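You operate a simulated robot arm through the tools that you are given. There is no shell and no other tool.

Carry out the task below with a simulated robot arm. There is one attempt and no reset: what you move stays moved.

## Task
Square the fin pack in the jig, pin it and clamp it.
Fine: run the squaring slide home, fit the yellow pin through the lug, then shut the pack clamp, fingers clear of its pad.

Only the result counts: the job must be done as asked and must still hold three seconds after the hand-in. Knocking over, shifting, dropping, spilling or breaking anything else fails it.

## Robot
A 7-joint arm with a three-finger gripper, fixed in place. Base frame: the origin is on the floor under the middle of its stand, x ahead of it, y to its left, z up. Units: m, rad, N and s.
With the tool pointing down near the work surface it reaches from about 0.5 to 0.94 m from the base axis. Its first joint turns from -2.897 to 2.897 rad. Payload 2.69 kg.
The tool frame sits at the grasp point between the pads (the TCP): z along the fingers, y along the line on which they close. The tips reach 0.029 m beyond it. The gripper opens to 0.12 m; its body begins 0.078 m behind the TCP.
Orientation is told as [roll, pitch, yaw] about the base's x, y, z axes, in that order, counted from this pose: with the fingers straight down and closing along the base's y, the tool's x points along the base's -x, its y along +y and its z along -z.

## Interface
- The arm moves only by the tool step_arm. Its argument "rows" is a list of rows, each a list of 6 numbers: the shift along the tool's x, y, z in m, then the turn, a rotation vector about the tool's x, y, z in rad. In form: [[x, y, z, rx, ry, rz], ...]. A call has 1 to 20 rows; each row shifts and turns the commanded pose from where the row before left it, along the tool's axes as they then stand. "gripper" is the finger opening in m, from 0 to 0.12, set as the call begins (left out, the last holds). Rows are played at 5 a second. More than 0.05 m and 0.15 rad between two rows, or a gripper value outside its range, and nothing of the call is played. Where a pose cannot be reached the arm comes as near as it can. A force on the tool above 60 N (or 10 N above the force at the start of the call, whichever is more), or a blocked arm, ends the call early, and 0.2 s more pass. Each finger travels about 0.04 m/s and halts on what it meets, pressing with about 33 N; the grip force reading is that of the motor and also rises with nothing between the fingers. The clock runs only during rows and for 0.2 s after the last one: add rows that do not move to give the fingers time. It gives the time, the measured TCP pose, the force on the tool (base axes), the opening and the grip force at its end, in the units of the frame above (readings bear some noise), with the torque about the TCP (base axes, N m) and any sound that the robot's microphone picked up.
- Cameras (640 x 400 px; columns grow to the right, rows downward): "scene" is fixed at [0.3999, -0.6471, 1.4629]; the picture's right is [0.87, -0.50, 0.00], its down [-0.32, -0.55, -0.78] and it looks along [0.39, 0.67, -0.63] (base axes); focal length 339 px, centre (320, 200). "wrist" rides on the gripper at [0.063, 0, -0.104] in the tool frame; the picture's right is [0.00, 1.00, 0.00], its down [-0.83, 0.00, -0.56] and it looks along [-0.56, 0.00, 0.83] (tool axes); focal length 275 px, centre (320, 200).
- grab_frame(camera): a new picture of that camera. It takes no simulated time.
- slide_trunk(by): slides the trunk up (or, below 0, down) by that many m; the arm rides with it, the base frame stays. It gives what a move gives, with no picture.
- pixel_to_xyz(camera, pixels): for up to 12 pixels [column, row] of the newest picture of that camera ("zoom" is the newest enlarged one), the place [x, y, z] in the base frame of the surface seen there, good to about 0.002 m. It takes no simulated time.
- inspect(camera, box): a new picture of the part [left, top, right, bottom] of that camera's present view, enlarged. It takes no simulated time.
- close_job(): hands the job in; it is judged then, once.

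Open the gripper and draw the arm clear of the work before you hand the job in, unless the task says otherwise.

The tools are called after ">>>" as a command line: name --pt "numbers of a row" for each row, then --argument value for the rest, lists and objects as JSON in quotes. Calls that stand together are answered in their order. step_arm: Moves the arm, as the interface text tells. Its arguments: {"type":"object","properties":{"rows":{"type":"array","items":{"type":"array","items":{"type":"number"}}},"gripper":{"type":"number"}},"required":["rows"]} The other tools are called the same way: slide_trunk (by) moves the trunk up or down; grab_frame (camera) takes a picture; pixel_to_xyz (camera, pixels) gives the place of the surface under pixels of a picture; inspect (camera, box) takes an enlarged picture of a part of a camera's view; close_job () hands the job in.

At the start:

```text
time_s: 0.0
eef_pos: [0.4854, -0.1091, 1.1211]
ee_rot: [0.0, 0.001, -0.001]
force: [1.4, -0.3, -1.0]
moment: [-0.01, -0.04, 0.02]
finger_gap: 0.1199
finger_force: 0.0
trunk travel left (down, up): [-0.575, 0.038]
```

scene: 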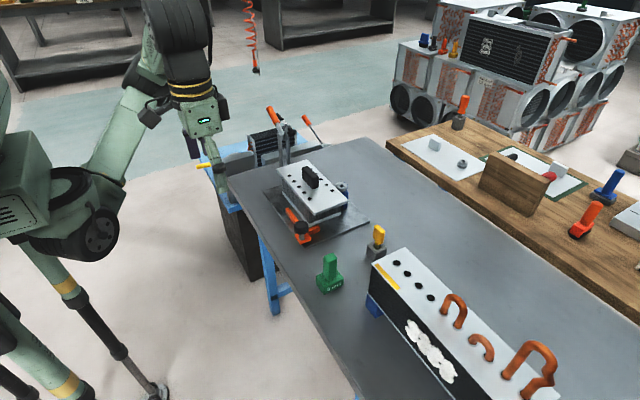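
wrist: 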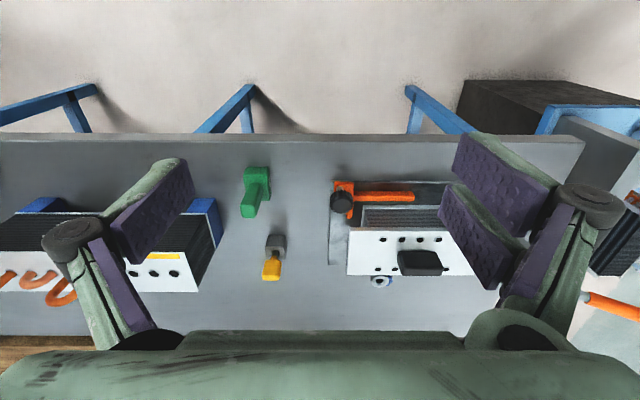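

I'll start by looking closely at the jig (scene around column 310, row 195) and the pins before any motion.

>>> inspect --camera "scene" --box '[220, 90, 400, 300]'

>>> inspect --camera "wrist" --box '[220, 130, 500, 305]'

```text
1.90 times, centred on (310, 195) of scene
```

zoom: 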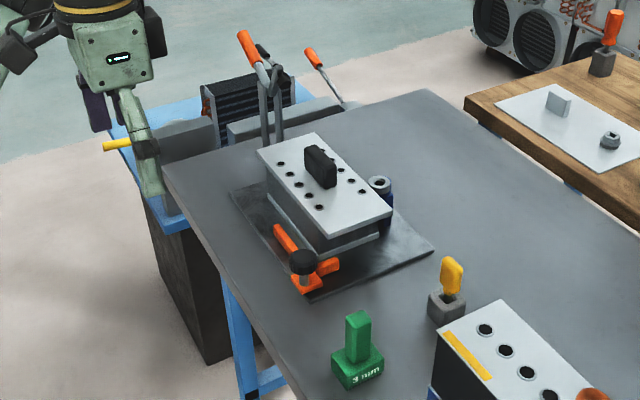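

```text
2.29 times, centred on (360, 218) of wrist
```

zoom: 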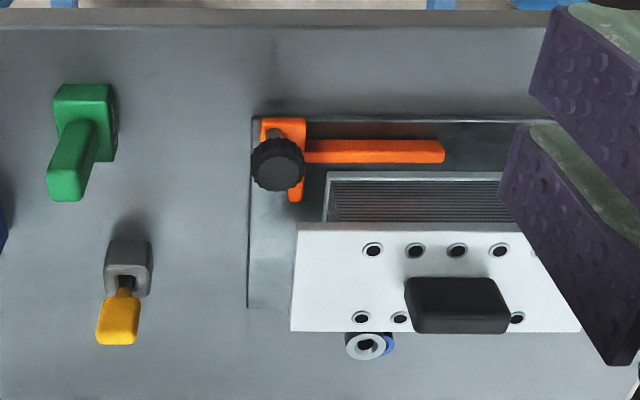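

The jig has a white drilled plate with a black grip, an orange clamp at its near corner and a ring on the far side. I'll measure key points in the wrist picture.

>>> grab_frame --camera "wrist"

>>> pixel_to_xyz --camera "wrist" --pixels '[[270, 271], [276, 242], [342, 201], [385, 196], [420, 258], [381, 281], [350, 270], [355, 232], [340, 260], [300, 300], [385, 215], [260, 200]]'

>>> inspect --camera "scene" --box '[260, 150, 360, 260]'

```text
taken
```

wrist: 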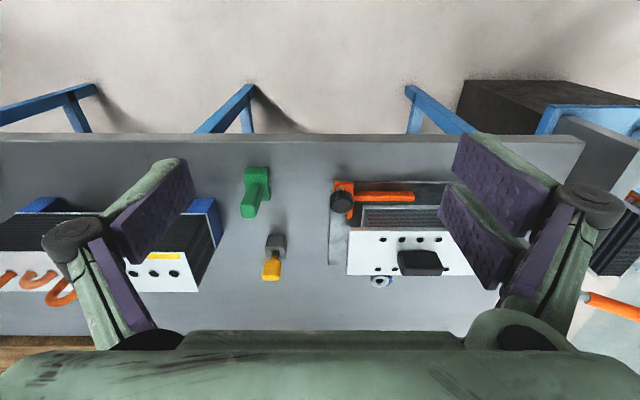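

```text
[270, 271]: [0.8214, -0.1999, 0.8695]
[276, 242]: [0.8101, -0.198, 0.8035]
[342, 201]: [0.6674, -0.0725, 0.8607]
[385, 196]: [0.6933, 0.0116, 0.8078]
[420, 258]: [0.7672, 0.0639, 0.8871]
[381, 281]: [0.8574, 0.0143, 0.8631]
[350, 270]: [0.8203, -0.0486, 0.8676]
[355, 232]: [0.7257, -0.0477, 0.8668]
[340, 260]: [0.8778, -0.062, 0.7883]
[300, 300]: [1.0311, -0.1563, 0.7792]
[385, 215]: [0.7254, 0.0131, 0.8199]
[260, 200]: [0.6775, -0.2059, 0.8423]
```

```text
3.64 times, centred on (310, 205) of scene
```

zoom: 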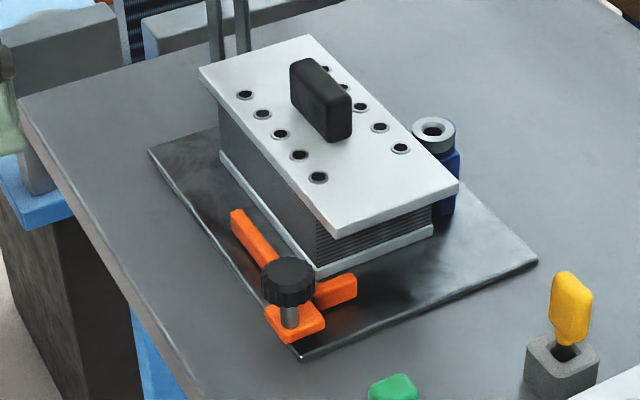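

The table top is at about z 0.779 and the pack top at 0.867. I'll move the hand 0.2 m to the left (+y), staying high, to see the left end of the jig, where a red-handled toggle stands near scene (272,118).

>>> step_arm --pt "0 0.04 0 0 0 0" --pt "0 0.04 0 0 0 0" --pt "0 0.04 0 0 0 0" --pt "0 0.04 0 0 0 0" --pt "0 0.04 0 0 0 0"

>>> grab_frame --camera "wrist"

>>> grab_frame --camera "scene"

```text
time_s: 1.2
eef_pos: [0.4844, 0.0912, 1.1159]
ee_rot: [-0.025, 0.005, -0.016]
force: [0.0, -0.4, 0.0]
moment: [0.02, 0.02, 0.0]
finger_gap: 0.1201
finger_force: 0.1
trunk travel left (down, up): [-0.575, 0.038]
```

```text
taken
```

wrist: 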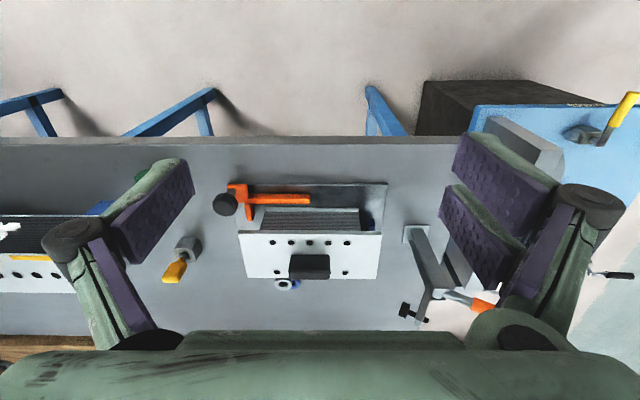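

```text
taken
```

scene: 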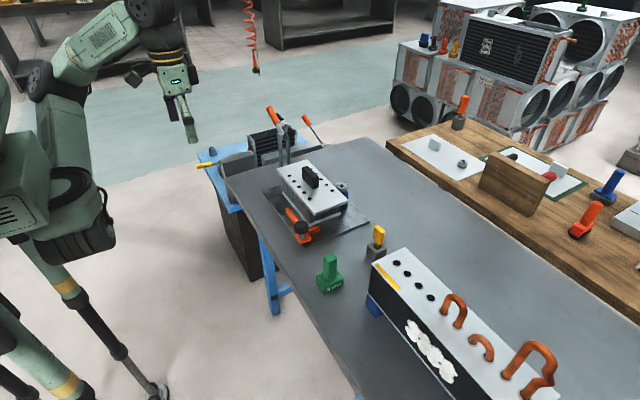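

A toggle clamp with an orange handle and a black spindle is visible at wrist (430,275), left of the jig. I'll zoom in on it from both cameras.

>>> inspect --camera "scene" --box '[190, 95, 350, 195]'

>>> inspect --camera "wrist" --box '[380, 210, 520, 330]'

>>> inspect --camera "wrist" --box '[200, 170, 400, 300]'

```text
4.00 times, centred on (270, 145) of scene
```

zoom: 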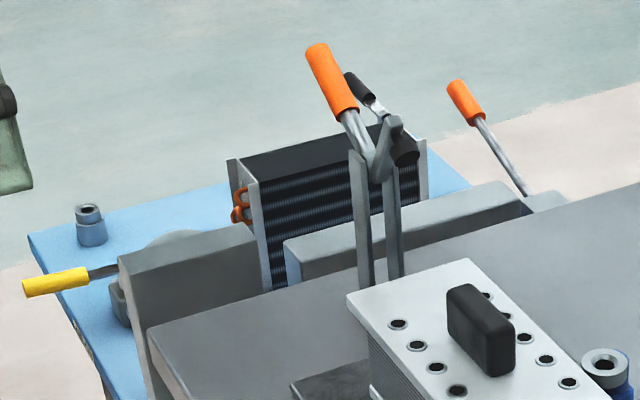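

```text
3.33 times, centred on (450, 270) of wrist
```

zoom: 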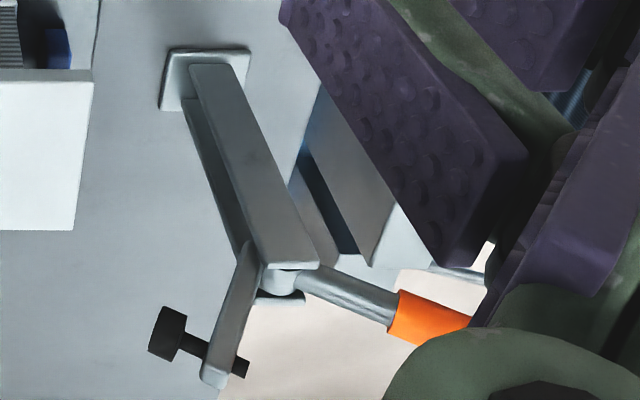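

```text
3.08 times, centred on (300, 235) of wrist
```

zoom: 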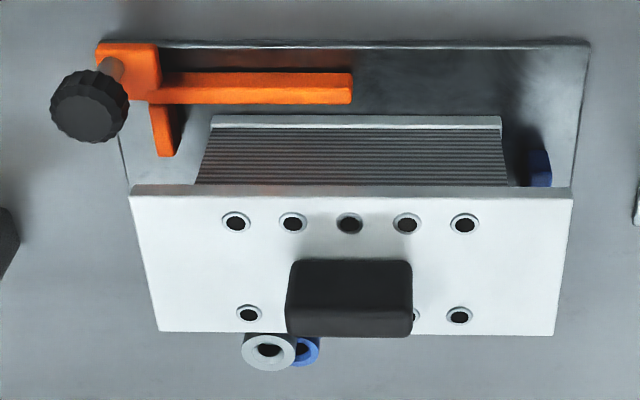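

The orange L with the black knob is the squaring slide at the pack's near right corner; a grey lug ring sits in front of a slightly offset blue ring on the far side. I'll measure the ring, slide, stops and clamp points.

>>> grab_frame --camera "wrist"

>>> pixel_to_xyz --camera "wrist" --pixels '[[288, 289], [281, 286], [297, 284], [226, 203], [240, 191], [307, 199], [251, 213], [376, 225], [372, 263], [246, 239], [420, 232], [440, 290]]'

>>> pixel_to_xyz --camera "wrist" --pixels '[[405, 309], [424, 317], [445, 314], [455, 299], [482, 304], [290, 260], [329, 260], [310, 270], [379, 187], [244, 279], [368, 279], [300, 228]]'

```text
taken
```

wrist: 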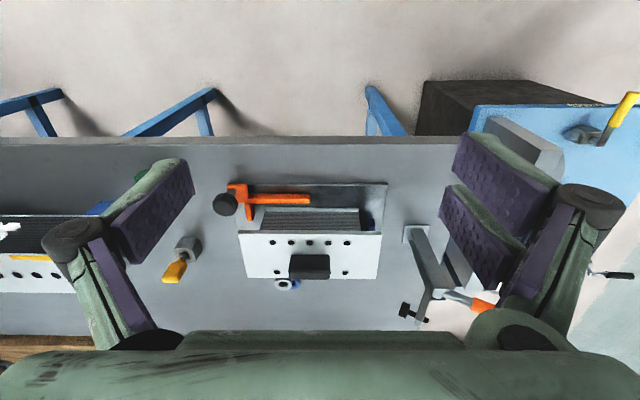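

```text
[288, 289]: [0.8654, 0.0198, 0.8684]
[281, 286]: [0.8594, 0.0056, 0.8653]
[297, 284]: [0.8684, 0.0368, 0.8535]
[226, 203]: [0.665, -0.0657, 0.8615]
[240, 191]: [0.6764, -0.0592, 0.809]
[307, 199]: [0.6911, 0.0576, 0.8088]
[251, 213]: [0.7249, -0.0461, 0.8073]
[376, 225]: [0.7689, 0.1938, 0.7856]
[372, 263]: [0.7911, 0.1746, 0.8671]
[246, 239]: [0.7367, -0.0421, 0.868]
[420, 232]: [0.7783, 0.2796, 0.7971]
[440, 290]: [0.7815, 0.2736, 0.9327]
```

```text
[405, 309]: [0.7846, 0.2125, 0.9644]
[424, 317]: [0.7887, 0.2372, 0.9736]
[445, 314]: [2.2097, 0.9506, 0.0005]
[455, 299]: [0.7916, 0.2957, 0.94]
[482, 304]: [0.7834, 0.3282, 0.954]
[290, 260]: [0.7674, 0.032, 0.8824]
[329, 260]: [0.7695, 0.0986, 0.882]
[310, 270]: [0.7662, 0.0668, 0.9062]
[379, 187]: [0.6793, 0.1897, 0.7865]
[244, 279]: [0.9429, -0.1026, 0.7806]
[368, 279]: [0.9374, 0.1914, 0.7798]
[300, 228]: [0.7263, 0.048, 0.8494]
```

The clamp post is at about (0.78, 0.275), with its pad up near (0.785, 0.2125, 0.964). I'll shift another 0.18 m left for a clear view of the clamp between the fingers.

>>> step_arm --pt "0 0.04 0 0 0 0" --pt "0 0.04 0 0 0 0" --pt "0 0.04 0 0 0 0" --pt "0 0.04 0 0 0 0" --pt "0 0.02 0 0 0 0" --pt "0 0 0 0 0 0"

>>> grab_frame --camera "wrist"

>>> inspect --camera "wrist" --box '[230, 200, 410, 330]'

```text
time_s: 2.6
eef_pos: [0.4884, 0.2763, 1.1035]
ee_rot: [-0.063, -0.013, -0.013]
force: [0.9, -0.4, -0.3]
moment: [0.01, 0.0, -0.01]
finger_gap: 0.1201
finger_force: 0.0
trunk travel left (down, up): [-0.575, 0.038]
```

```text
taken
```

wrist: 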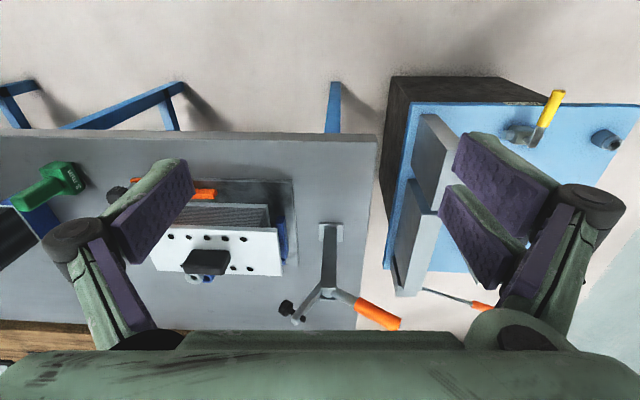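

```text
3.08 times, centred on (320, 265) of wrist
```

zoom: 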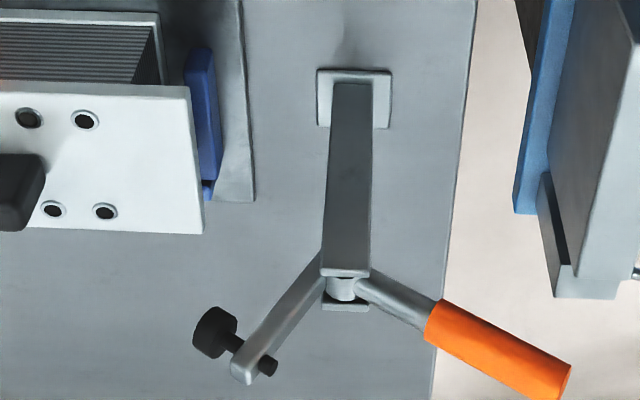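

The clamp is a lever: pad arm up toward the pack (zoom (230,330)) and orange handle up to the left (zoom (500,350)). I'll measure along these parts.

>>> pixel_to_xyz --camera "zoom" --pixels '[[210, 330], [232, 325], [240, 345], [268, 367], [245, 370], [310, 280], [345, 272], [340, 290], [380, 285], [430, 325], [560, 375], [500, 345]]'

>>> pixel_to_xyz --camera "zoom" --pixels '[[350, 100], [350, 250], [325, 100], [385, 100], [345, 305], [200, 60], [210, 190], [205, 150], [195, 100], [200, 225], [245, 190], [150, 25]]'

```text
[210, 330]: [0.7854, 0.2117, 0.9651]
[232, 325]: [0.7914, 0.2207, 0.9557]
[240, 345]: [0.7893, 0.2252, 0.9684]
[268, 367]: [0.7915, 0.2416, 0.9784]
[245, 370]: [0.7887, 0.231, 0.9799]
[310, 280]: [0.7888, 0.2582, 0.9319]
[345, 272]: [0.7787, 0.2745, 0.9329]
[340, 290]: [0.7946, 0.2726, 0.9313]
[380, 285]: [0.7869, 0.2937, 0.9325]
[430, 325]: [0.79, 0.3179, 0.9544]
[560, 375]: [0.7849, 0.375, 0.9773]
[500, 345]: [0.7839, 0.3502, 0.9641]
```

```text
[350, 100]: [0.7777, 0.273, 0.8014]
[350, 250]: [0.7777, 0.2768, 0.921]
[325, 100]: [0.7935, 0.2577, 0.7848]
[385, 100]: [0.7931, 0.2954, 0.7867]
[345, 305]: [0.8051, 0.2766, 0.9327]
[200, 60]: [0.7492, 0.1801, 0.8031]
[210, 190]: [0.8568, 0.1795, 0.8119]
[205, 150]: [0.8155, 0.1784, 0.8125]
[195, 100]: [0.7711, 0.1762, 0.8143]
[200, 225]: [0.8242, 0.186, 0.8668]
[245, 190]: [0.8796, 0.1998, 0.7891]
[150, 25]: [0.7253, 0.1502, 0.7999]
```

The slide (knob near (0.666,-0.068,0.861)) needs a close look. I'll bring the hand back over it at height about 1.03, in the clear.

>>> step_arm --pt "-0.015 -0.042 0.006 0 0 0" --pt "-0.015 -0.042 0.006 0 0 0" --pt "-0.015 -0.042 0.006 0 0 0" --pt "-0.015 -0.042 0.006 0 0 0" --pt "-0.015 -0.042 0.006 0 0 0" --pt "-0.015 -0.042 0.006 0 0 0" --pt "-0.015 -0.042 0.006 0 0 0" --pt "-0.015 -0.042 0.006 0 0 0" --pt "0 0 0 0 0 0"

>>> grab_frame --camera "wrist"

>>> inspect --camera "wrist" --box '[200, 100, 460, 330]'

```text
time_s: 4.6
eef_pos: [0.6065, -0.0655, 1.0736]
ee_rot: [0.001, 0.0, 0.001]
force: [0.1, 0.4, 0.1]
moment: [0.0, 0.01, 0.0]
finger_gap: 0.1198
finger_force: 0.0
trunk travel left (down, up): [-0.575, 0.038]
```

```text
taken
```

wrist: 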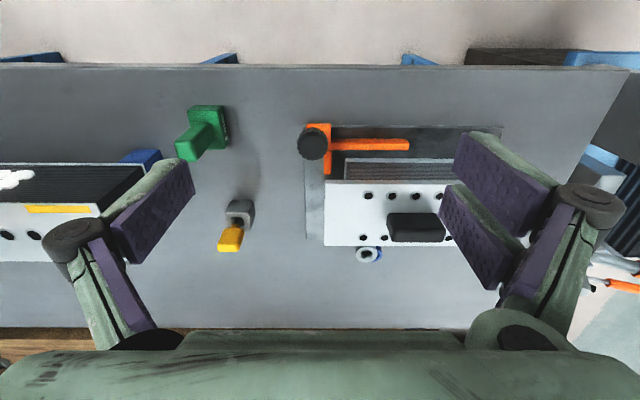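

```text
1.74 times, centred on (330, 215) of wrist
```

zoom: 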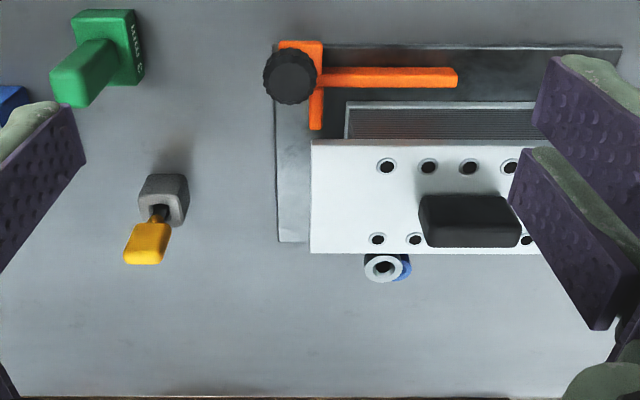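

The arm tracks well here. I'll go over the lug (about (0.862,0.018)) at TCP height 1.0 for a close view of the lug and bush; the highest thing beneath is the black grip at about 0.906.

>>> step_arm --pt "-0.04 0.015 0.01 0 0 0" --pt "-0.04 0.015 0.01 0 0 0" --pt "-0.04 0.015 0.01 0 0 0" --pt "-0.04 0.015 0.01 0 0 0" --pt "-0.04 0.015 0.02 0 0 0" --pt "0 0 0.01 0 0 0" --pt "0 0 0 0 0 0"

>>> grab_frame --camera "wrist"

>>> inspect --camera "wrist" --box '[220, 100, 420, 300]'

```text
time_s: 6.2
eef_pos: [0.804, 0.0081, 1.0028]
ee_rot: [0.001, 0.0, -0.001]
force: [-0.6, 0.2, 0.3]
moment: [0.02, -0.03, -0.04]
finger_gap: 0.12
finger_force: 0.1
trunk travel left (down, up): [-0.575, 0.038]
```

```text
taken
```

wrist: 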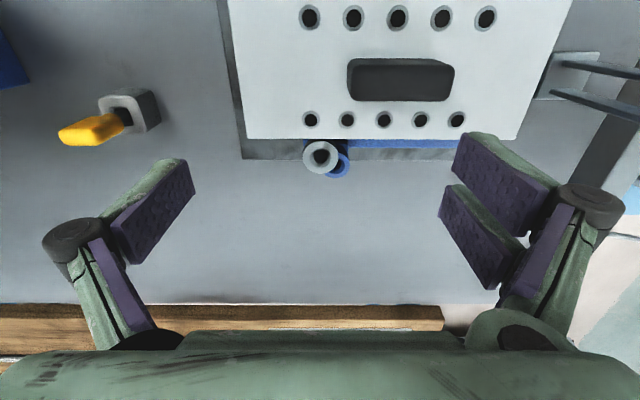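

```text
2.00 times, centred on (320, 200) of wrist
```

zoom: 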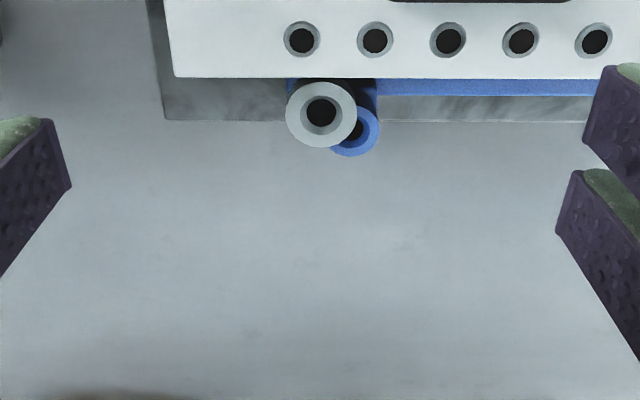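

The grey lug (zoom (321,113)) sits above a blue bush (zoom (355,128)), offset to the left and outward. I'll measure both and the far blue rail.

>>> pixel_to_xyz --camera "zoom" --pixels '[[294, 113], [348, 113], [321, 140], [321, 88], [321, 113], [370, 118], [372, 140], [350, 150], [372, 128], [356, 132], [450, 87], [580, 87]]'

>>> pixel_to_xyz --camera "wrist" --pixels '[[250, 136], [510, 137], [232, 20], [568, 20], [245, 157], [225, 20], [470, 155], [400, 80], [350, 80], [452, 78], [545, 85], [310, 17]]'

```text
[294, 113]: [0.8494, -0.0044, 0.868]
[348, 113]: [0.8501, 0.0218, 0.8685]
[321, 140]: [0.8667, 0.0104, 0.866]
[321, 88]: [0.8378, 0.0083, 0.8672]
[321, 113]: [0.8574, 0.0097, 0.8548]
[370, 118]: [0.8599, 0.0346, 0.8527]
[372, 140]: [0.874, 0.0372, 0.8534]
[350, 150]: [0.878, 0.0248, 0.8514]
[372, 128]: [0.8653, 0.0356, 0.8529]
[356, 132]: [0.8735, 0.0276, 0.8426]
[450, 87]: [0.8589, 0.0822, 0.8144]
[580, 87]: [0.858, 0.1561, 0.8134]
```

```text
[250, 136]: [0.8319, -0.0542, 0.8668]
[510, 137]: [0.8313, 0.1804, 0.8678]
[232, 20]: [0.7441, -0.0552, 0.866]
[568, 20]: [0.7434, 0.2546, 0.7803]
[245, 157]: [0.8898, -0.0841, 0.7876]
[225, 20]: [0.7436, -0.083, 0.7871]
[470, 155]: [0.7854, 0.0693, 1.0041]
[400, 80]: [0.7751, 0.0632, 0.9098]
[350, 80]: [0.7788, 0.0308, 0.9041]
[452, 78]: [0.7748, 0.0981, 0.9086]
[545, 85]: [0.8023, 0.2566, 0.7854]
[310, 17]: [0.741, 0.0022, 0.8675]
```

The bush centre is near (0.867,0.027,0.853) and the lug near (0.852,0.009,0.868), so squaring must carry the pack about +0.015 in x and +0.017 in y. Next I'll go back for a close look at the slide from in front.

>>> step_arm --pt "0.04 -0.012 0 0 0 0" --pt "0.04 -0.012 0 0 0 0" --pt "0.04 -0.012 0 0 0 0" --pt "0.04 -0.012 0 0 0 0" --pt "0.04 -0.012 0 0 0 0" --pt "0.0 -0.012 0.025 0 0 0" --pt "0 0 0.025 0 0 0" --pt "0 0 0 0 0 0"

>>> grab_frame --camera "wrist"

>>> inspect --camera "wrist" --box '[220, 100, 440, 260]'

```text
time_s: 8.0
eef_pos: [0.6047, -0.0622, 0.9531]
ee_rot: [0.0, 0.0, -0.001]
force: [-0.1, -0.7, -0.1]
moment: [0.0, 0.01, -0.03]
finger_gap: 0.12
finger_force: 0.0
trunk travel left (down, up): [-0.575, 0.038]
```

```text
taken
```

wrist: 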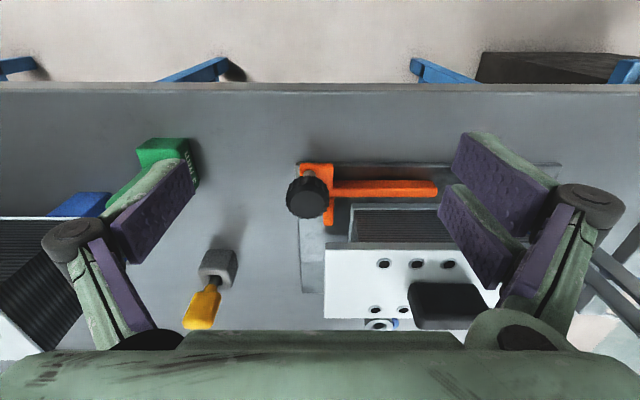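

```text
2.50 times, centred on (330, 180) of wrist
```

zoom: 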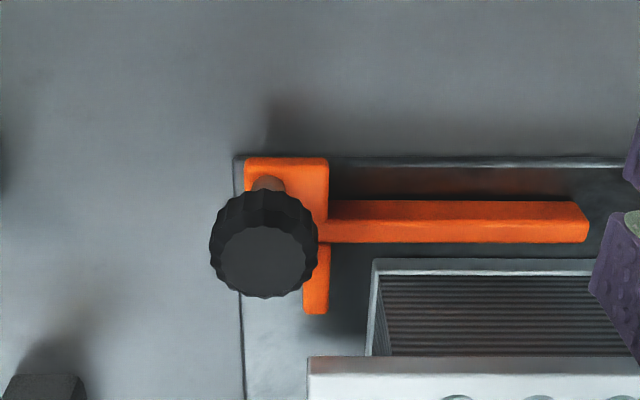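

The slide's block with ribbed knob at zoom (263,245), long arm along +y and short arm along +x. I'll measure these parts exactly.

>>> pixel_to_xyz --camera "zoom" --pixels '[[263, 262], [225, 255], [302, 255], [263, 292], [263, 232], [250, 165], [322, 165], [322, 190], [330, 210], [580, 215], [580, 236], [316, 305]]'

>>> pixel_to_xyz --camera "zoom" --pixels '[[378, 262], [600, 262], [380, 275], [370, 345], [330, 360], [310, 370], [240, 160], [245, 390], [450, 180], [310, 270], [263, 215], [350, 330]]'

```text
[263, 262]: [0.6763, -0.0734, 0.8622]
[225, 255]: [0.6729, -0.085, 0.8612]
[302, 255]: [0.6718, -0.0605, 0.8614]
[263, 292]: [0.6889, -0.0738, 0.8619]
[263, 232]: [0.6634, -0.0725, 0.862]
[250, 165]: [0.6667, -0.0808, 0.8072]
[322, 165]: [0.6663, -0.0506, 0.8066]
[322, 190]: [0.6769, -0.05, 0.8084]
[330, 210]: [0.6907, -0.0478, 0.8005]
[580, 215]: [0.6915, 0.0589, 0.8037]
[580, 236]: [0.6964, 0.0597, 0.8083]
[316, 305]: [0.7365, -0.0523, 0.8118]
```

```text
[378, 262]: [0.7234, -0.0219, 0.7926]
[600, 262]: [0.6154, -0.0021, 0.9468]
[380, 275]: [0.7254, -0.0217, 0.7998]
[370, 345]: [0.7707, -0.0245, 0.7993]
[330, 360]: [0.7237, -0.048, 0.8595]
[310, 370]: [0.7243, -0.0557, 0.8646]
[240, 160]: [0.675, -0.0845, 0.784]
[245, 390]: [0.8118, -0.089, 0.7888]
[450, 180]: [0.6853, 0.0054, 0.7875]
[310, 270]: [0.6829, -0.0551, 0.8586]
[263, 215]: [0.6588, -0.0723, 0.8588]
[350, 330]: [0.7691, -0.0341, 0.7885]
```

Knob centre is about (0.675,-0.073), 0.035 across, top at z 0.862; gaps to the pack say the slide runs diagonally toward +x,+y. I'll turn the hand 45° in place so the fingers close square to that diagonal.

>>> step_arm --pt "0 0 0 0 0 -0.1309" --pt "0 0 0 0 0 -0.1309" --pt "0 0 0 0 0 -0.1309" --pt "0 0 0 0 0 -0.1309" --pt "0 0 0 0 0 -0.1309" --pt "0 0 0 0 0 -0.1309" --pt "0 0 0 0 0 0" --gripper 0.09

>>> grab_frame --camera "wrist"

```text
time_s: 9.6
eef_pos: [0.6055, -0.0612, 0.9534]
ee_rot: [0.0, 0.0, 0.787]
force: [0.4, -0.3, 0.6]
moment: [0.0, 0.01, 0.02]
finger_gap: 0.0901
finger_force: 0.1
trunk travel left (down, up): [-0.575, 0.038]
```

```text
taken
```

wrist: 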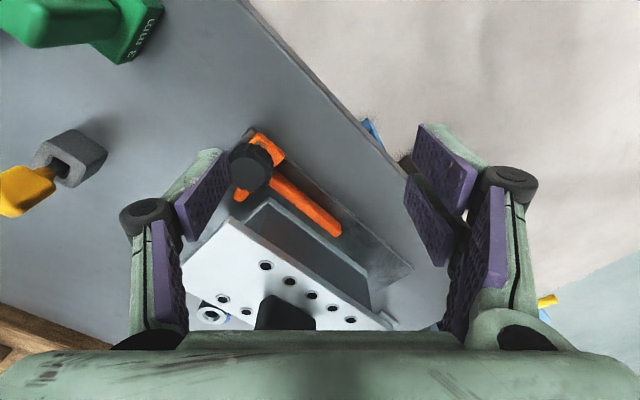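

Orientation reads yaw 0.787. I'll centre over the knob at the current height (z 0.953), tips well above everything there, and look again.

>>> step_arm --pt "-0.0136 -0.0192 0 0 0 0" --pt "-0.0136 -0.0192 0 0 0 0" --pt "-0.0136 -0.0191 0 0 0 0" --pt "0 0 0 0 0 0"

>>> grab_frame --camera "wrist"

>>> inspect --camera "wrist" --box '[220, 110, 420, 300]'

```text
time_s: 10.6
eef_pos: [0.6735, -0.0734, 0.9538]
ee_rot: [0.0, -0.001, 0.785]
force: [0.6, -0.4, 0.3]
moment: [0.02, 0.02, 0.0]
finger_gap: 0.0897
finger_force: 0.0
trunk travel left (down, up): [-0.575, 0.038]
```

```text
taken
```

wrist: 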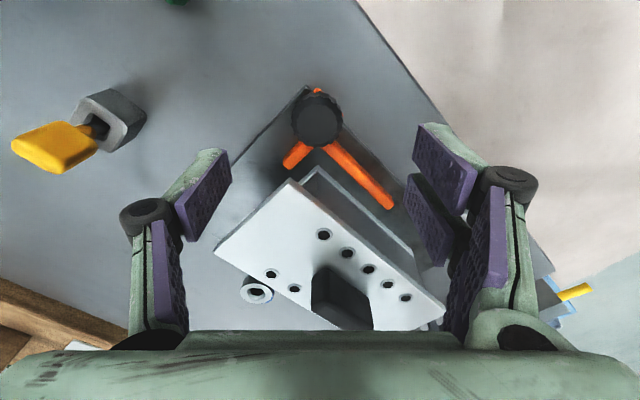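

```text
2.11 times, centred on (320, 205) of wrist
```

zoom: 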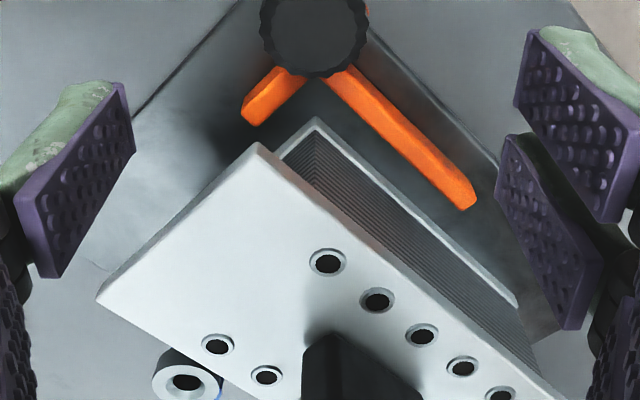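

The knob is at wrist (317,119) on the tool's centre column. I'll measure its rim and the pack corner from here.

>>> pixel_to_xyz --camera "wrist" --pixels '[[317, 119], [294, 119], [340, 119], [317, 100], [317, 140], [301, 182], [320, 171], [288, 160], [390, 205], [215, 250], [258, 287], [255, 296]]'

```text
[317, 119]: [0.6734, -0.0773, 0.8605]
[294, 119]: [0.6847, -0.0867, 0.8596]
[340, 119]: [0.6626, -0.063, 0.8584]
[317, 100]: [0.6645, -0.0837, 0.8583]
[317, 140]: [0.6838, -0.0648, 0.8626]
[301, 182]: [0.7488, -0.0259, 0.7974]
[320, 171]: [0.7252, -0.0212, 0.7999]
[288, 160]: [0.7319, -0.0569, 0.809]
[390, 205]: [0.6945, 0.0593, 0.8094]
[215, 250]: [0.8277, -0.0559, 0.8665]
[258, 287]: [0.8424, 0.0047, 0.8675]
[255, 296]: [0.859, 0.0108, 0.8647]
```

Knob centre (0.674,-0.0745) lies under the TCP. I'll descend to z 0.852 (tips about 0.823, above the block top at 0.808) with the fingers open to 0.09.

>>> step_arm --pt "0 0 0.03 0 0 0" --pt "0 0 0.03 0 0 0" --pt "0 0 0.025 0 0 0" --pt "0 0 0.017 0 0 0" --pt "0 0 0 0 0 0"

>>> grab_frame --camera "wrist"

>>> inspect --camera "scene" --box '[230, 140, 390, 260]'

```text
time_s: 11.8
eef_pos: [0.6758, -0.0737, 0.8495]
ee_rot: [0.001, 0.0, 0.785]
force: [0.4, -0.1, -1.2]
moment: [-0.01, 0.01, -0.01]
finger_gap: 0.0897
finger_force: 0.1
trunk travel left (down, up): [-0.575, 0.038]
```

```text
taken
```

wrist: 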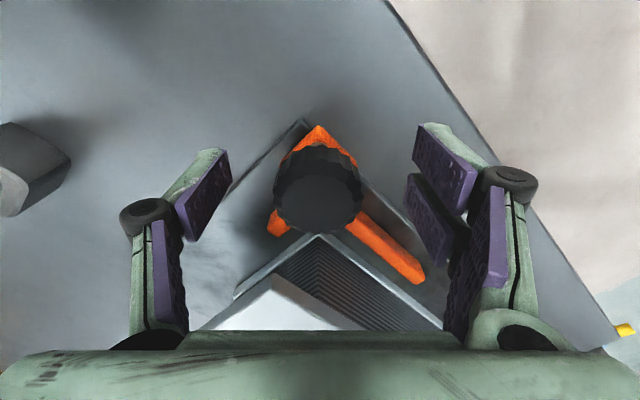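

```text
3.33 times, centred on (310, 200) of scene
```

zoom: 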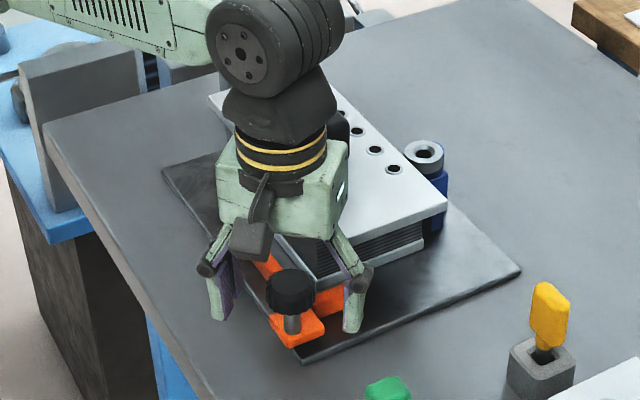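

The knob sits between the fingers at wrist (317,190). I'll close on it with idle rows.

>>> step_arm --pt "0 0 0 0 0 0" --pt "0 0 0 0 0 0" --pt "0 0 0 0 0 0" --pt "0 0 0 0 0 0" --pt "0 0 0 0 0 0" --pt "0 0 0 0 0 0" --gripper 0.02

>>> grab_frame --camera "wrist"

```text
time_s: 13.2
eef_pos: [0.6756, -0.0744, 0.8509]
ee_rot: [-0.002, -0.001, 0.787]
force: [7.6, -7.7, 2.1]
moment: [-0.07, 0.0, 0.24]
finger_gap: 0.0395
finger_force: 45.0
trunk travel left (down, up): [-0.575, 0.038]
```

```text
taken
```

wrist: 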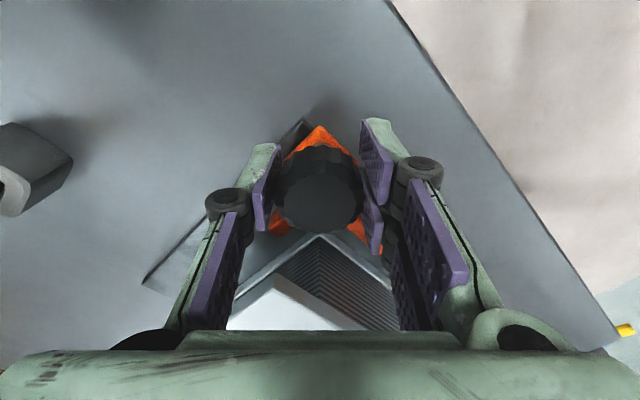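

The knob is held (gap 0.0395, grip 45 N). I'll push along the diagonal (tool -x) 0.02 m in small steps and read the forces.

>>> step_arm --pt "-0.005 0 0 0 0 0" --pt "-0.005 0 0 0 0 0" --pt "-0.005 0 0 0 0 0" --pt "-0.005 0 0 0 0 0"

>>> grab_frame --camera "wrist"

>>> inspect --camera "scene" --box '[230, 140, 390, 260]'

```text
time_s: 14.2
eef_pos: [0.6889, -0.061, 0.8508]
ee_rot: [0.0, 0.001, 0.786]
force: [12.2, -13.6, -1.3]
moment: [-0.06, -0.28, 0.21]
finger_gap: 0.0397
finger_force: 45.0
trunk travel left (down, up): [-0.575, 0.038]
```

```text
taken
```

wrist: 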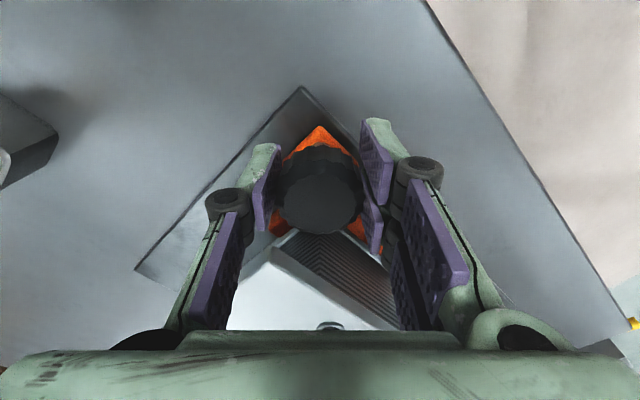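

```text
3.33 times, centred on (310, 200) of scene
```

zoom: 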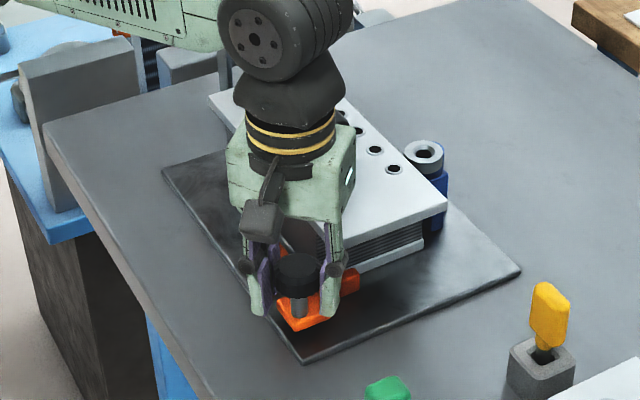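

The slide moves freely on the diagonal; only a side force of about 18 N (toward +x,-y) builds up, so I'll ease the path slightly that way while continuing 0.015 m.

>>> step_arm --pt "-0.005 -0.001 0 0 0 0" --pt "-0.005 -0.0005 0 0 0 0" --pt "-0.005 -0.0005 0 0 0 0"

>>> inspect --camera "scene" --box '[230, 140, 390, 260]'

```text
time_s: 15.0
eef_pos: [0.7, -0.05, 0.8505]
ee_rot: [0.004, 0.002, 0.785]
force: [-7.2, -2.4, -3.3]
moment: [-0.24, 0.73, 0.08]
finger_gap: 0.0396
finger_force: 44.7
trunk travel left (down, up): [-0.575, 0.038]
```

```text
3.33 times, centred on (310, 200) of scene
```

zoom: 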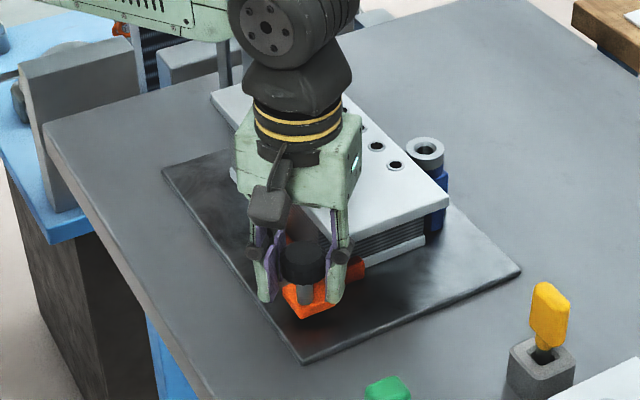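

The pack has begun to move (resistance about 7 N, and the pack shifted in the scene zoom). I'll continue 0.010 m further.

>>> step_arm --pt "-0.004 0 0 0 0 0" --pt "-0.004 0 0 0 0 0" --pt "-0.004 0 0 0 0 0"

>>> grab_frame --camera "wrist"

>>> inspect --camera "scene" --box '[250, 150, 370, 240]'

```text
time_s: 15.8
eef_pos: [0.7103, -0.0413, 0.851]
ee_rot: [0.005, -0.002, 0.788]
force: [-18.0, 8.8, -6.9]
moment: [-0.15, 0.37, 0.37]
finger_gap: 0.0394
finger_force: 44.8
trunk travel left (down, up): [-0.575, 0.038]
```

```text
taken
```

wrist: 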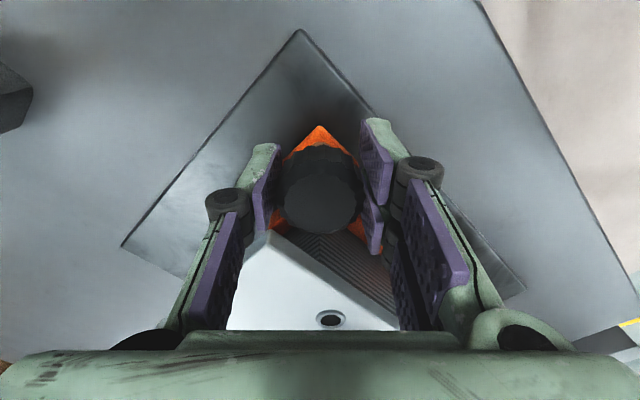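

```text
4.44 times, centred on (310, 195) of scene
```

zoom: 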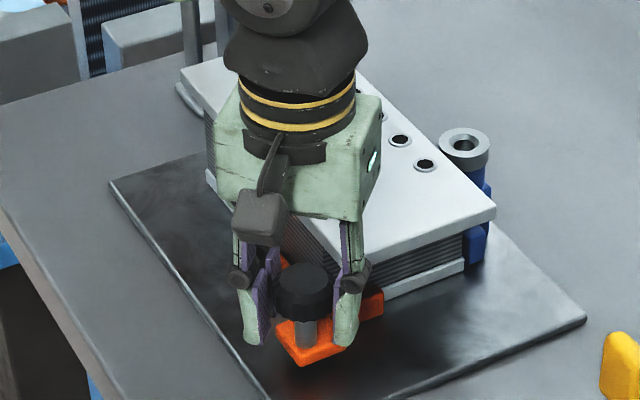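

Pack is travelling with the slide; now the side force is the other way (about 19 N), so I'll ease back 1 mm laterally and push on.

>>> step_arm --pt "-0.003 0.001 0 0 0 0" --pt "-0.003 0.0005 0 0 0 0" --pt "-0.003 0 0 0 0 0"

>>> inspect --camera "scene" --box '[250, 150, 370, 240]'

```text
time_s: 16.6
eef_pos: [0.714, -0.0364, 0.8525]
ee_rot: [-0.001, 0.003, 0.783]
force: [-26.4, -7.8, -9.0]
moment: [0.25, -0.48, 0.13]
finger_gap: 0.0392
finger_force: 45.0
trunk travel left (down, up): [-0.575, 0.038]
```

```text
4.44 times, centred on (310, 195) of scene
```

zoom: 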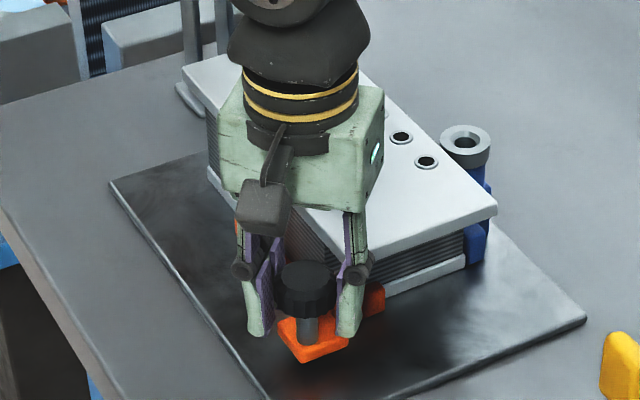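

Resistance rose to 24 N on the diagonal and the last move fell short, so it is near home. I'll press 0.006 m further and hold to see whether it still advances.

>>> step_arm --pt "-0.003 0 0 0 0 0" --pt "-0.003 0 0 0 0 0" --pt "0 0 0 0 0 0"

>>> inspect --camera "scene" --box '[250, 150, 370, 240]'

```text
time_s: 17.4
eef_pos: [0.7161, -0.0342, 0.8514]
ee_rot: [-0.001, 0.007, 0.781]
force: [-30.7, -27.8, -7.1]
moment: [-0.18, 0.31, 0.36]
finger_gap: 0.0393
finger_force: 45.2
trunk travel left (down, up): [-0.575, 0.038]
```

```text
4.44 times, centred on (310, 195) of scene
```

zoom: 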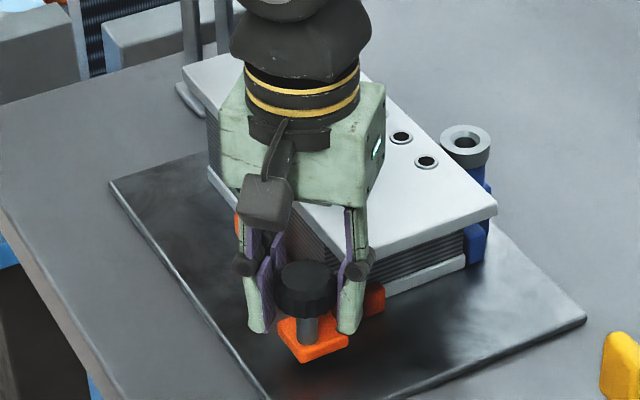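

Force is 41 N on the diagonal with the pack unchanged in the picture (lug still at zoom (465,143)). One more small press of 0.003 m to verify it's against its stop.

>>> step_arm --pt "-0.0015 0 0 0 0 0" --pt "-0.0015 0 0 0 0 0" --pt "0 0 0 0 0 0" --pt "0 0 0 0 0 0"

>>> grab_frame --camera "wrist"

>>> inspect --camera "scene" --box '[250, 150, 370, 240]'

```text
time_s: 18.4
eef_pos: [0.718, -0.0315, 0.8521]
ee_rot: [0.0, 0.004, 0.781]
force: [-27.6, -27.3, 1.0]
moment: [0.05, -0.04, -0.27]
finger_gap: 0.0392
finger_force: 44.9
trunk travel left (down, up): [-0.575, 0.038]
```

```text
taken
```

wrist: 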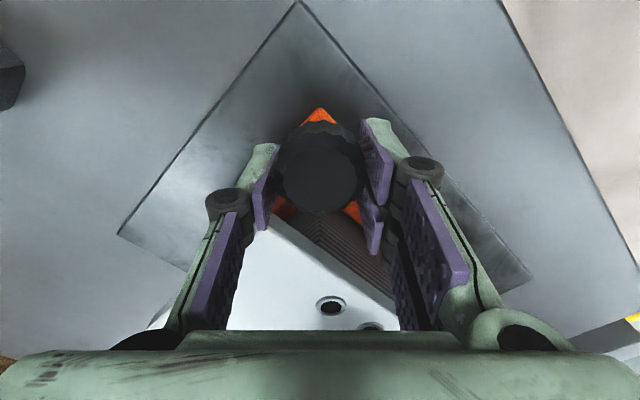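

```text
4.44 times, centred on (310, 195) of scene
```

zoom: 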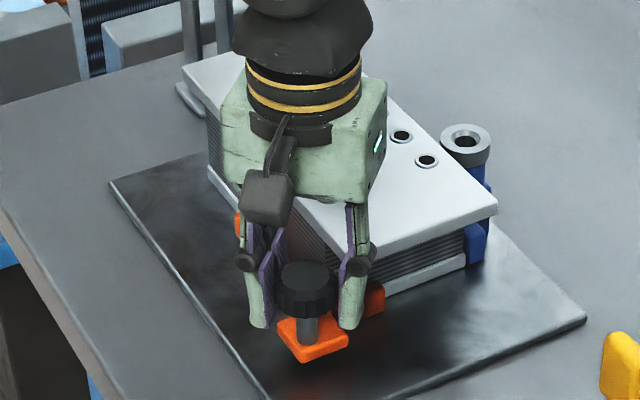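

The knob now slips in the fingers (wrist (318,165), earlier (317,187)) while the pack stands still, so the slide is against its stop. I'll unload the push by backing the command 0.005 m before opening.

>>> step_arm --pt "0.0025 0 0 0 0 0" --pt "0.0025 0 0 0 0 0" --pt "0 0 0 0 0 0"

```text
time_s: 19.2
eef_pos: [0.7179, -0.0305, 0.8529]
ee_rot: [-0.002, -0.003, 0.789]
force: [-2.9, -14.3, 10.5]
moment: [-0.95, 0.68, 0.15]
finger_gap: 0.0394
finger_force: 45.0
trunk travel left (down, up): [-0.575, 0.038]
```

Load is mostly off. I'll look at the left finger against the plate corner before opening.

>>> inspect --camera "wrist" --box '[220, 100, 420, 330]'

>>> inspect --camera "scene" --box '[290, 180, 360, 240]'

```text
1.74 times, centred on (320, 215) of wrist
```

zoom: 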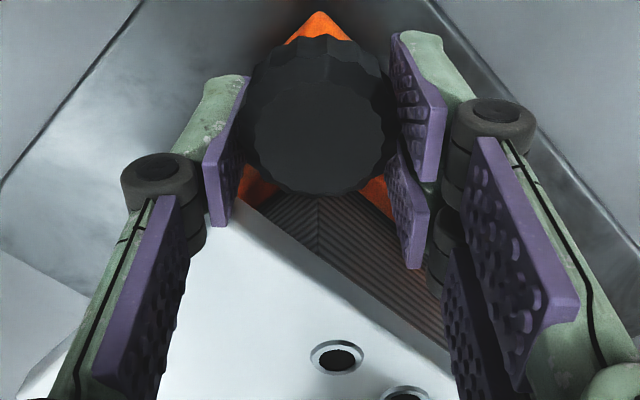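

```text
6.67 times, centred on (325, 210) of scene
```

zoom: 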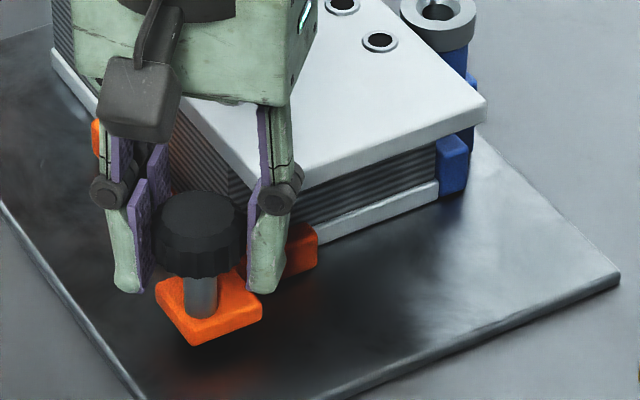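

The left finger is right at the plate's corner (zoom (235,205)). I'll take off the last of the push (0.0015 m), then open modestly to 0.065.

>>> step_arm --pt "0.0015 0 0 0 0 0" --pt "0 0 0 0 0 0"

>>> step_arm --pt "0 0 0 0 0 0" --pt "0 0 0 0 0 0" --pt "0 0 0 0 0 0" --gripper 0.065

>>> inspect --camera "wrist" --box '[220, 100, 420, 330]'

>>> inspect --camera "scene" --box '[250, 150, 370, 240]'

```text
time_s: 19.8
eef_pos: [0.7186, -0.0315, 0.8536]
ee_rot: [-0.002, -0.005, 0.789]
force: [7.6, -4.4, 17.1]
moment: [-0.22, -0.02, 0.66]
finger_gap: 0.0391
finger_force: 45.1
trunk travel left (down, up): [-0.575, 0.038]
```

```text
time_s: 20.6
eef_pos: [0.7162, -0.0328, 0.8515]
ee_rot: [0.0, 0.0, 0.787]
force: [-0.6, 1.1, -1.0]
moment: [0.05, 0.01, 0.04]
finger_gap: 0.0651
finger_force: 0.2
trunk travel left (down, up): [-0.575, 0.038]
```

```text
1.74 times, centred on (320, 215) of wrist
```

zoom: 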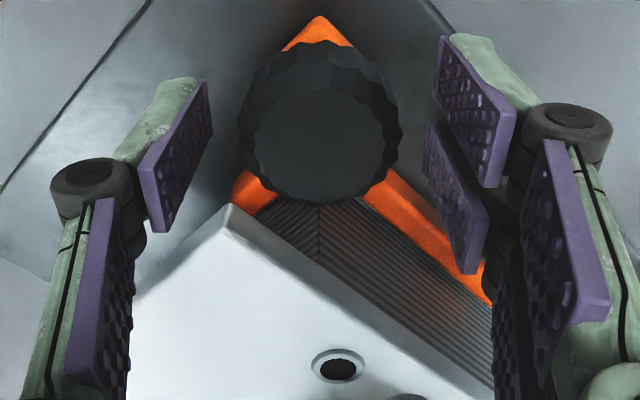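

```text
4.44 times, centred on (310, 195) of scene
```

zoom: 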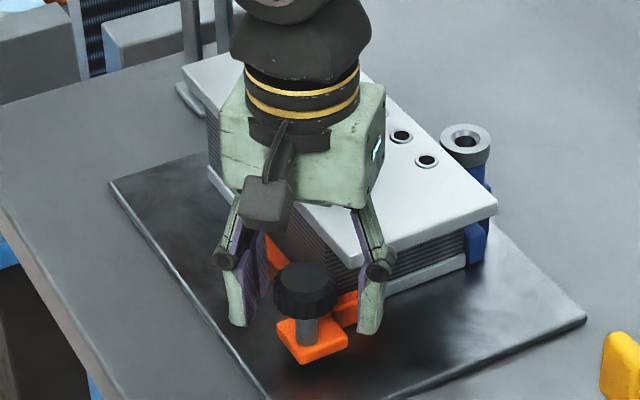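

Released cleanly with nothing moved. I'll back off 0.012 m from the plate corner and lift to about z 0.97.

>>> step_arm --pt "0.006 0 0 0 0 0" --pt "0.006 0 0 0 0 0" --pt "0 0 -0.03 0 0 0" --pt "0 0 -0.04 0 0 0" --pt "0 0 -0.05 0 0 0" --pt "0 0 0 0 0 0"

>>> grab_frame --camera "wrist"

>>> inspect --camera "scene" --box '[250, 150, 370, 240]'

```text
time_s: 22.0
eef_pos: [0.7067, -0.0394, 0.9698]
ee_rot: [0.001, 0.0, 0.784]
force: [-0.5, -0.1, 0.8]
moment: [-0.01, -0.01, -0.02]
finger_gap: 0.065
finger_force: 0.1
trunk travel left (down, up): [-0.575, 0.038]
```

```text
taken
```

wrist: 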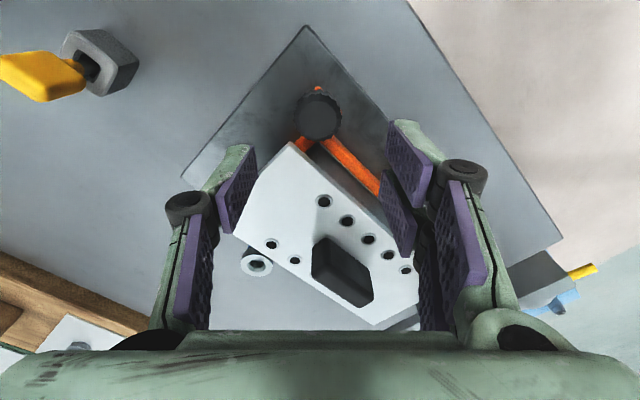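

```text
4.44 times, centred on (310, 195) of scene
```

zoom: 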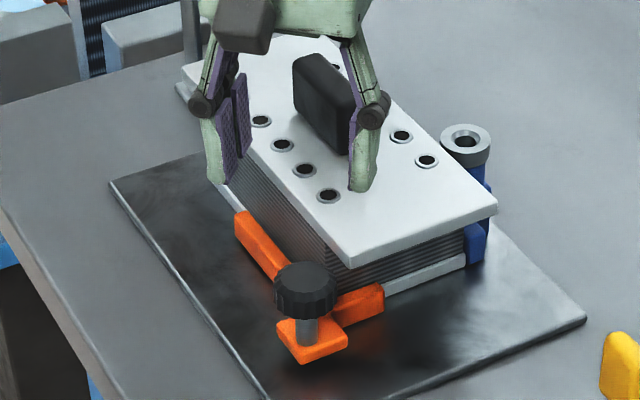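

The orange L now bears on both faces of the pack. I'll turn back to yaw 0 while rising a little, then go over the lug to check its alignment with the bush.

>>> step_arm --pt "0 0 -0.006 0 0 0.1309" --pt "0 0 -0.006 0 0 0.1309" --pt "0 0 -0.006 0 0 0.1309" --pt "0 0 -0.006 0 0 0.1309" --pt "0 0 -0.006 0 0 0.1309" --pt "0 0 0 0 0 0.1295" --pt "-0.04 0.025 0 0 0 0" --pt "-0.04 0.025 0 0 0 0" --pt "-0.02 0.015 0 0 0 0" --pt "0 0 0 0 0 0"

>>> grab_frame --camera "wrist"

>>> inspect --camera "wrist" --box '[250, 100, 410, 220]'

```text
time_s: 24.2
eef_pos: [0.8072, 0.0245, 0.9995]
ee_rot: [0.0, 0.0, 0.001]
force: [-0.3, 0.0, 0.0]
moment: [0.01, 0.0, 0.01]
finger_gap: 0.0653
finger_force: 0.0
trunk travel left (down, up): [-0.575, 0.038]
```

```text
taken
```

wrist: 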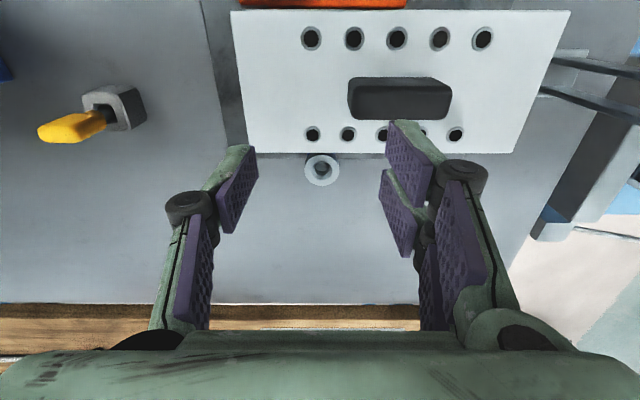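

```text
3.33 times, centred on (330, 160) of wrist
```

zoom: 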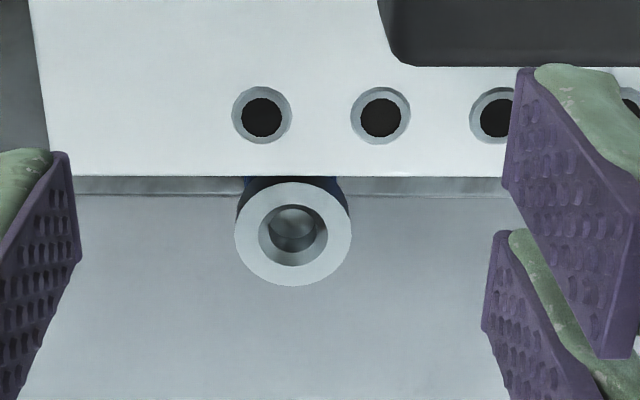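

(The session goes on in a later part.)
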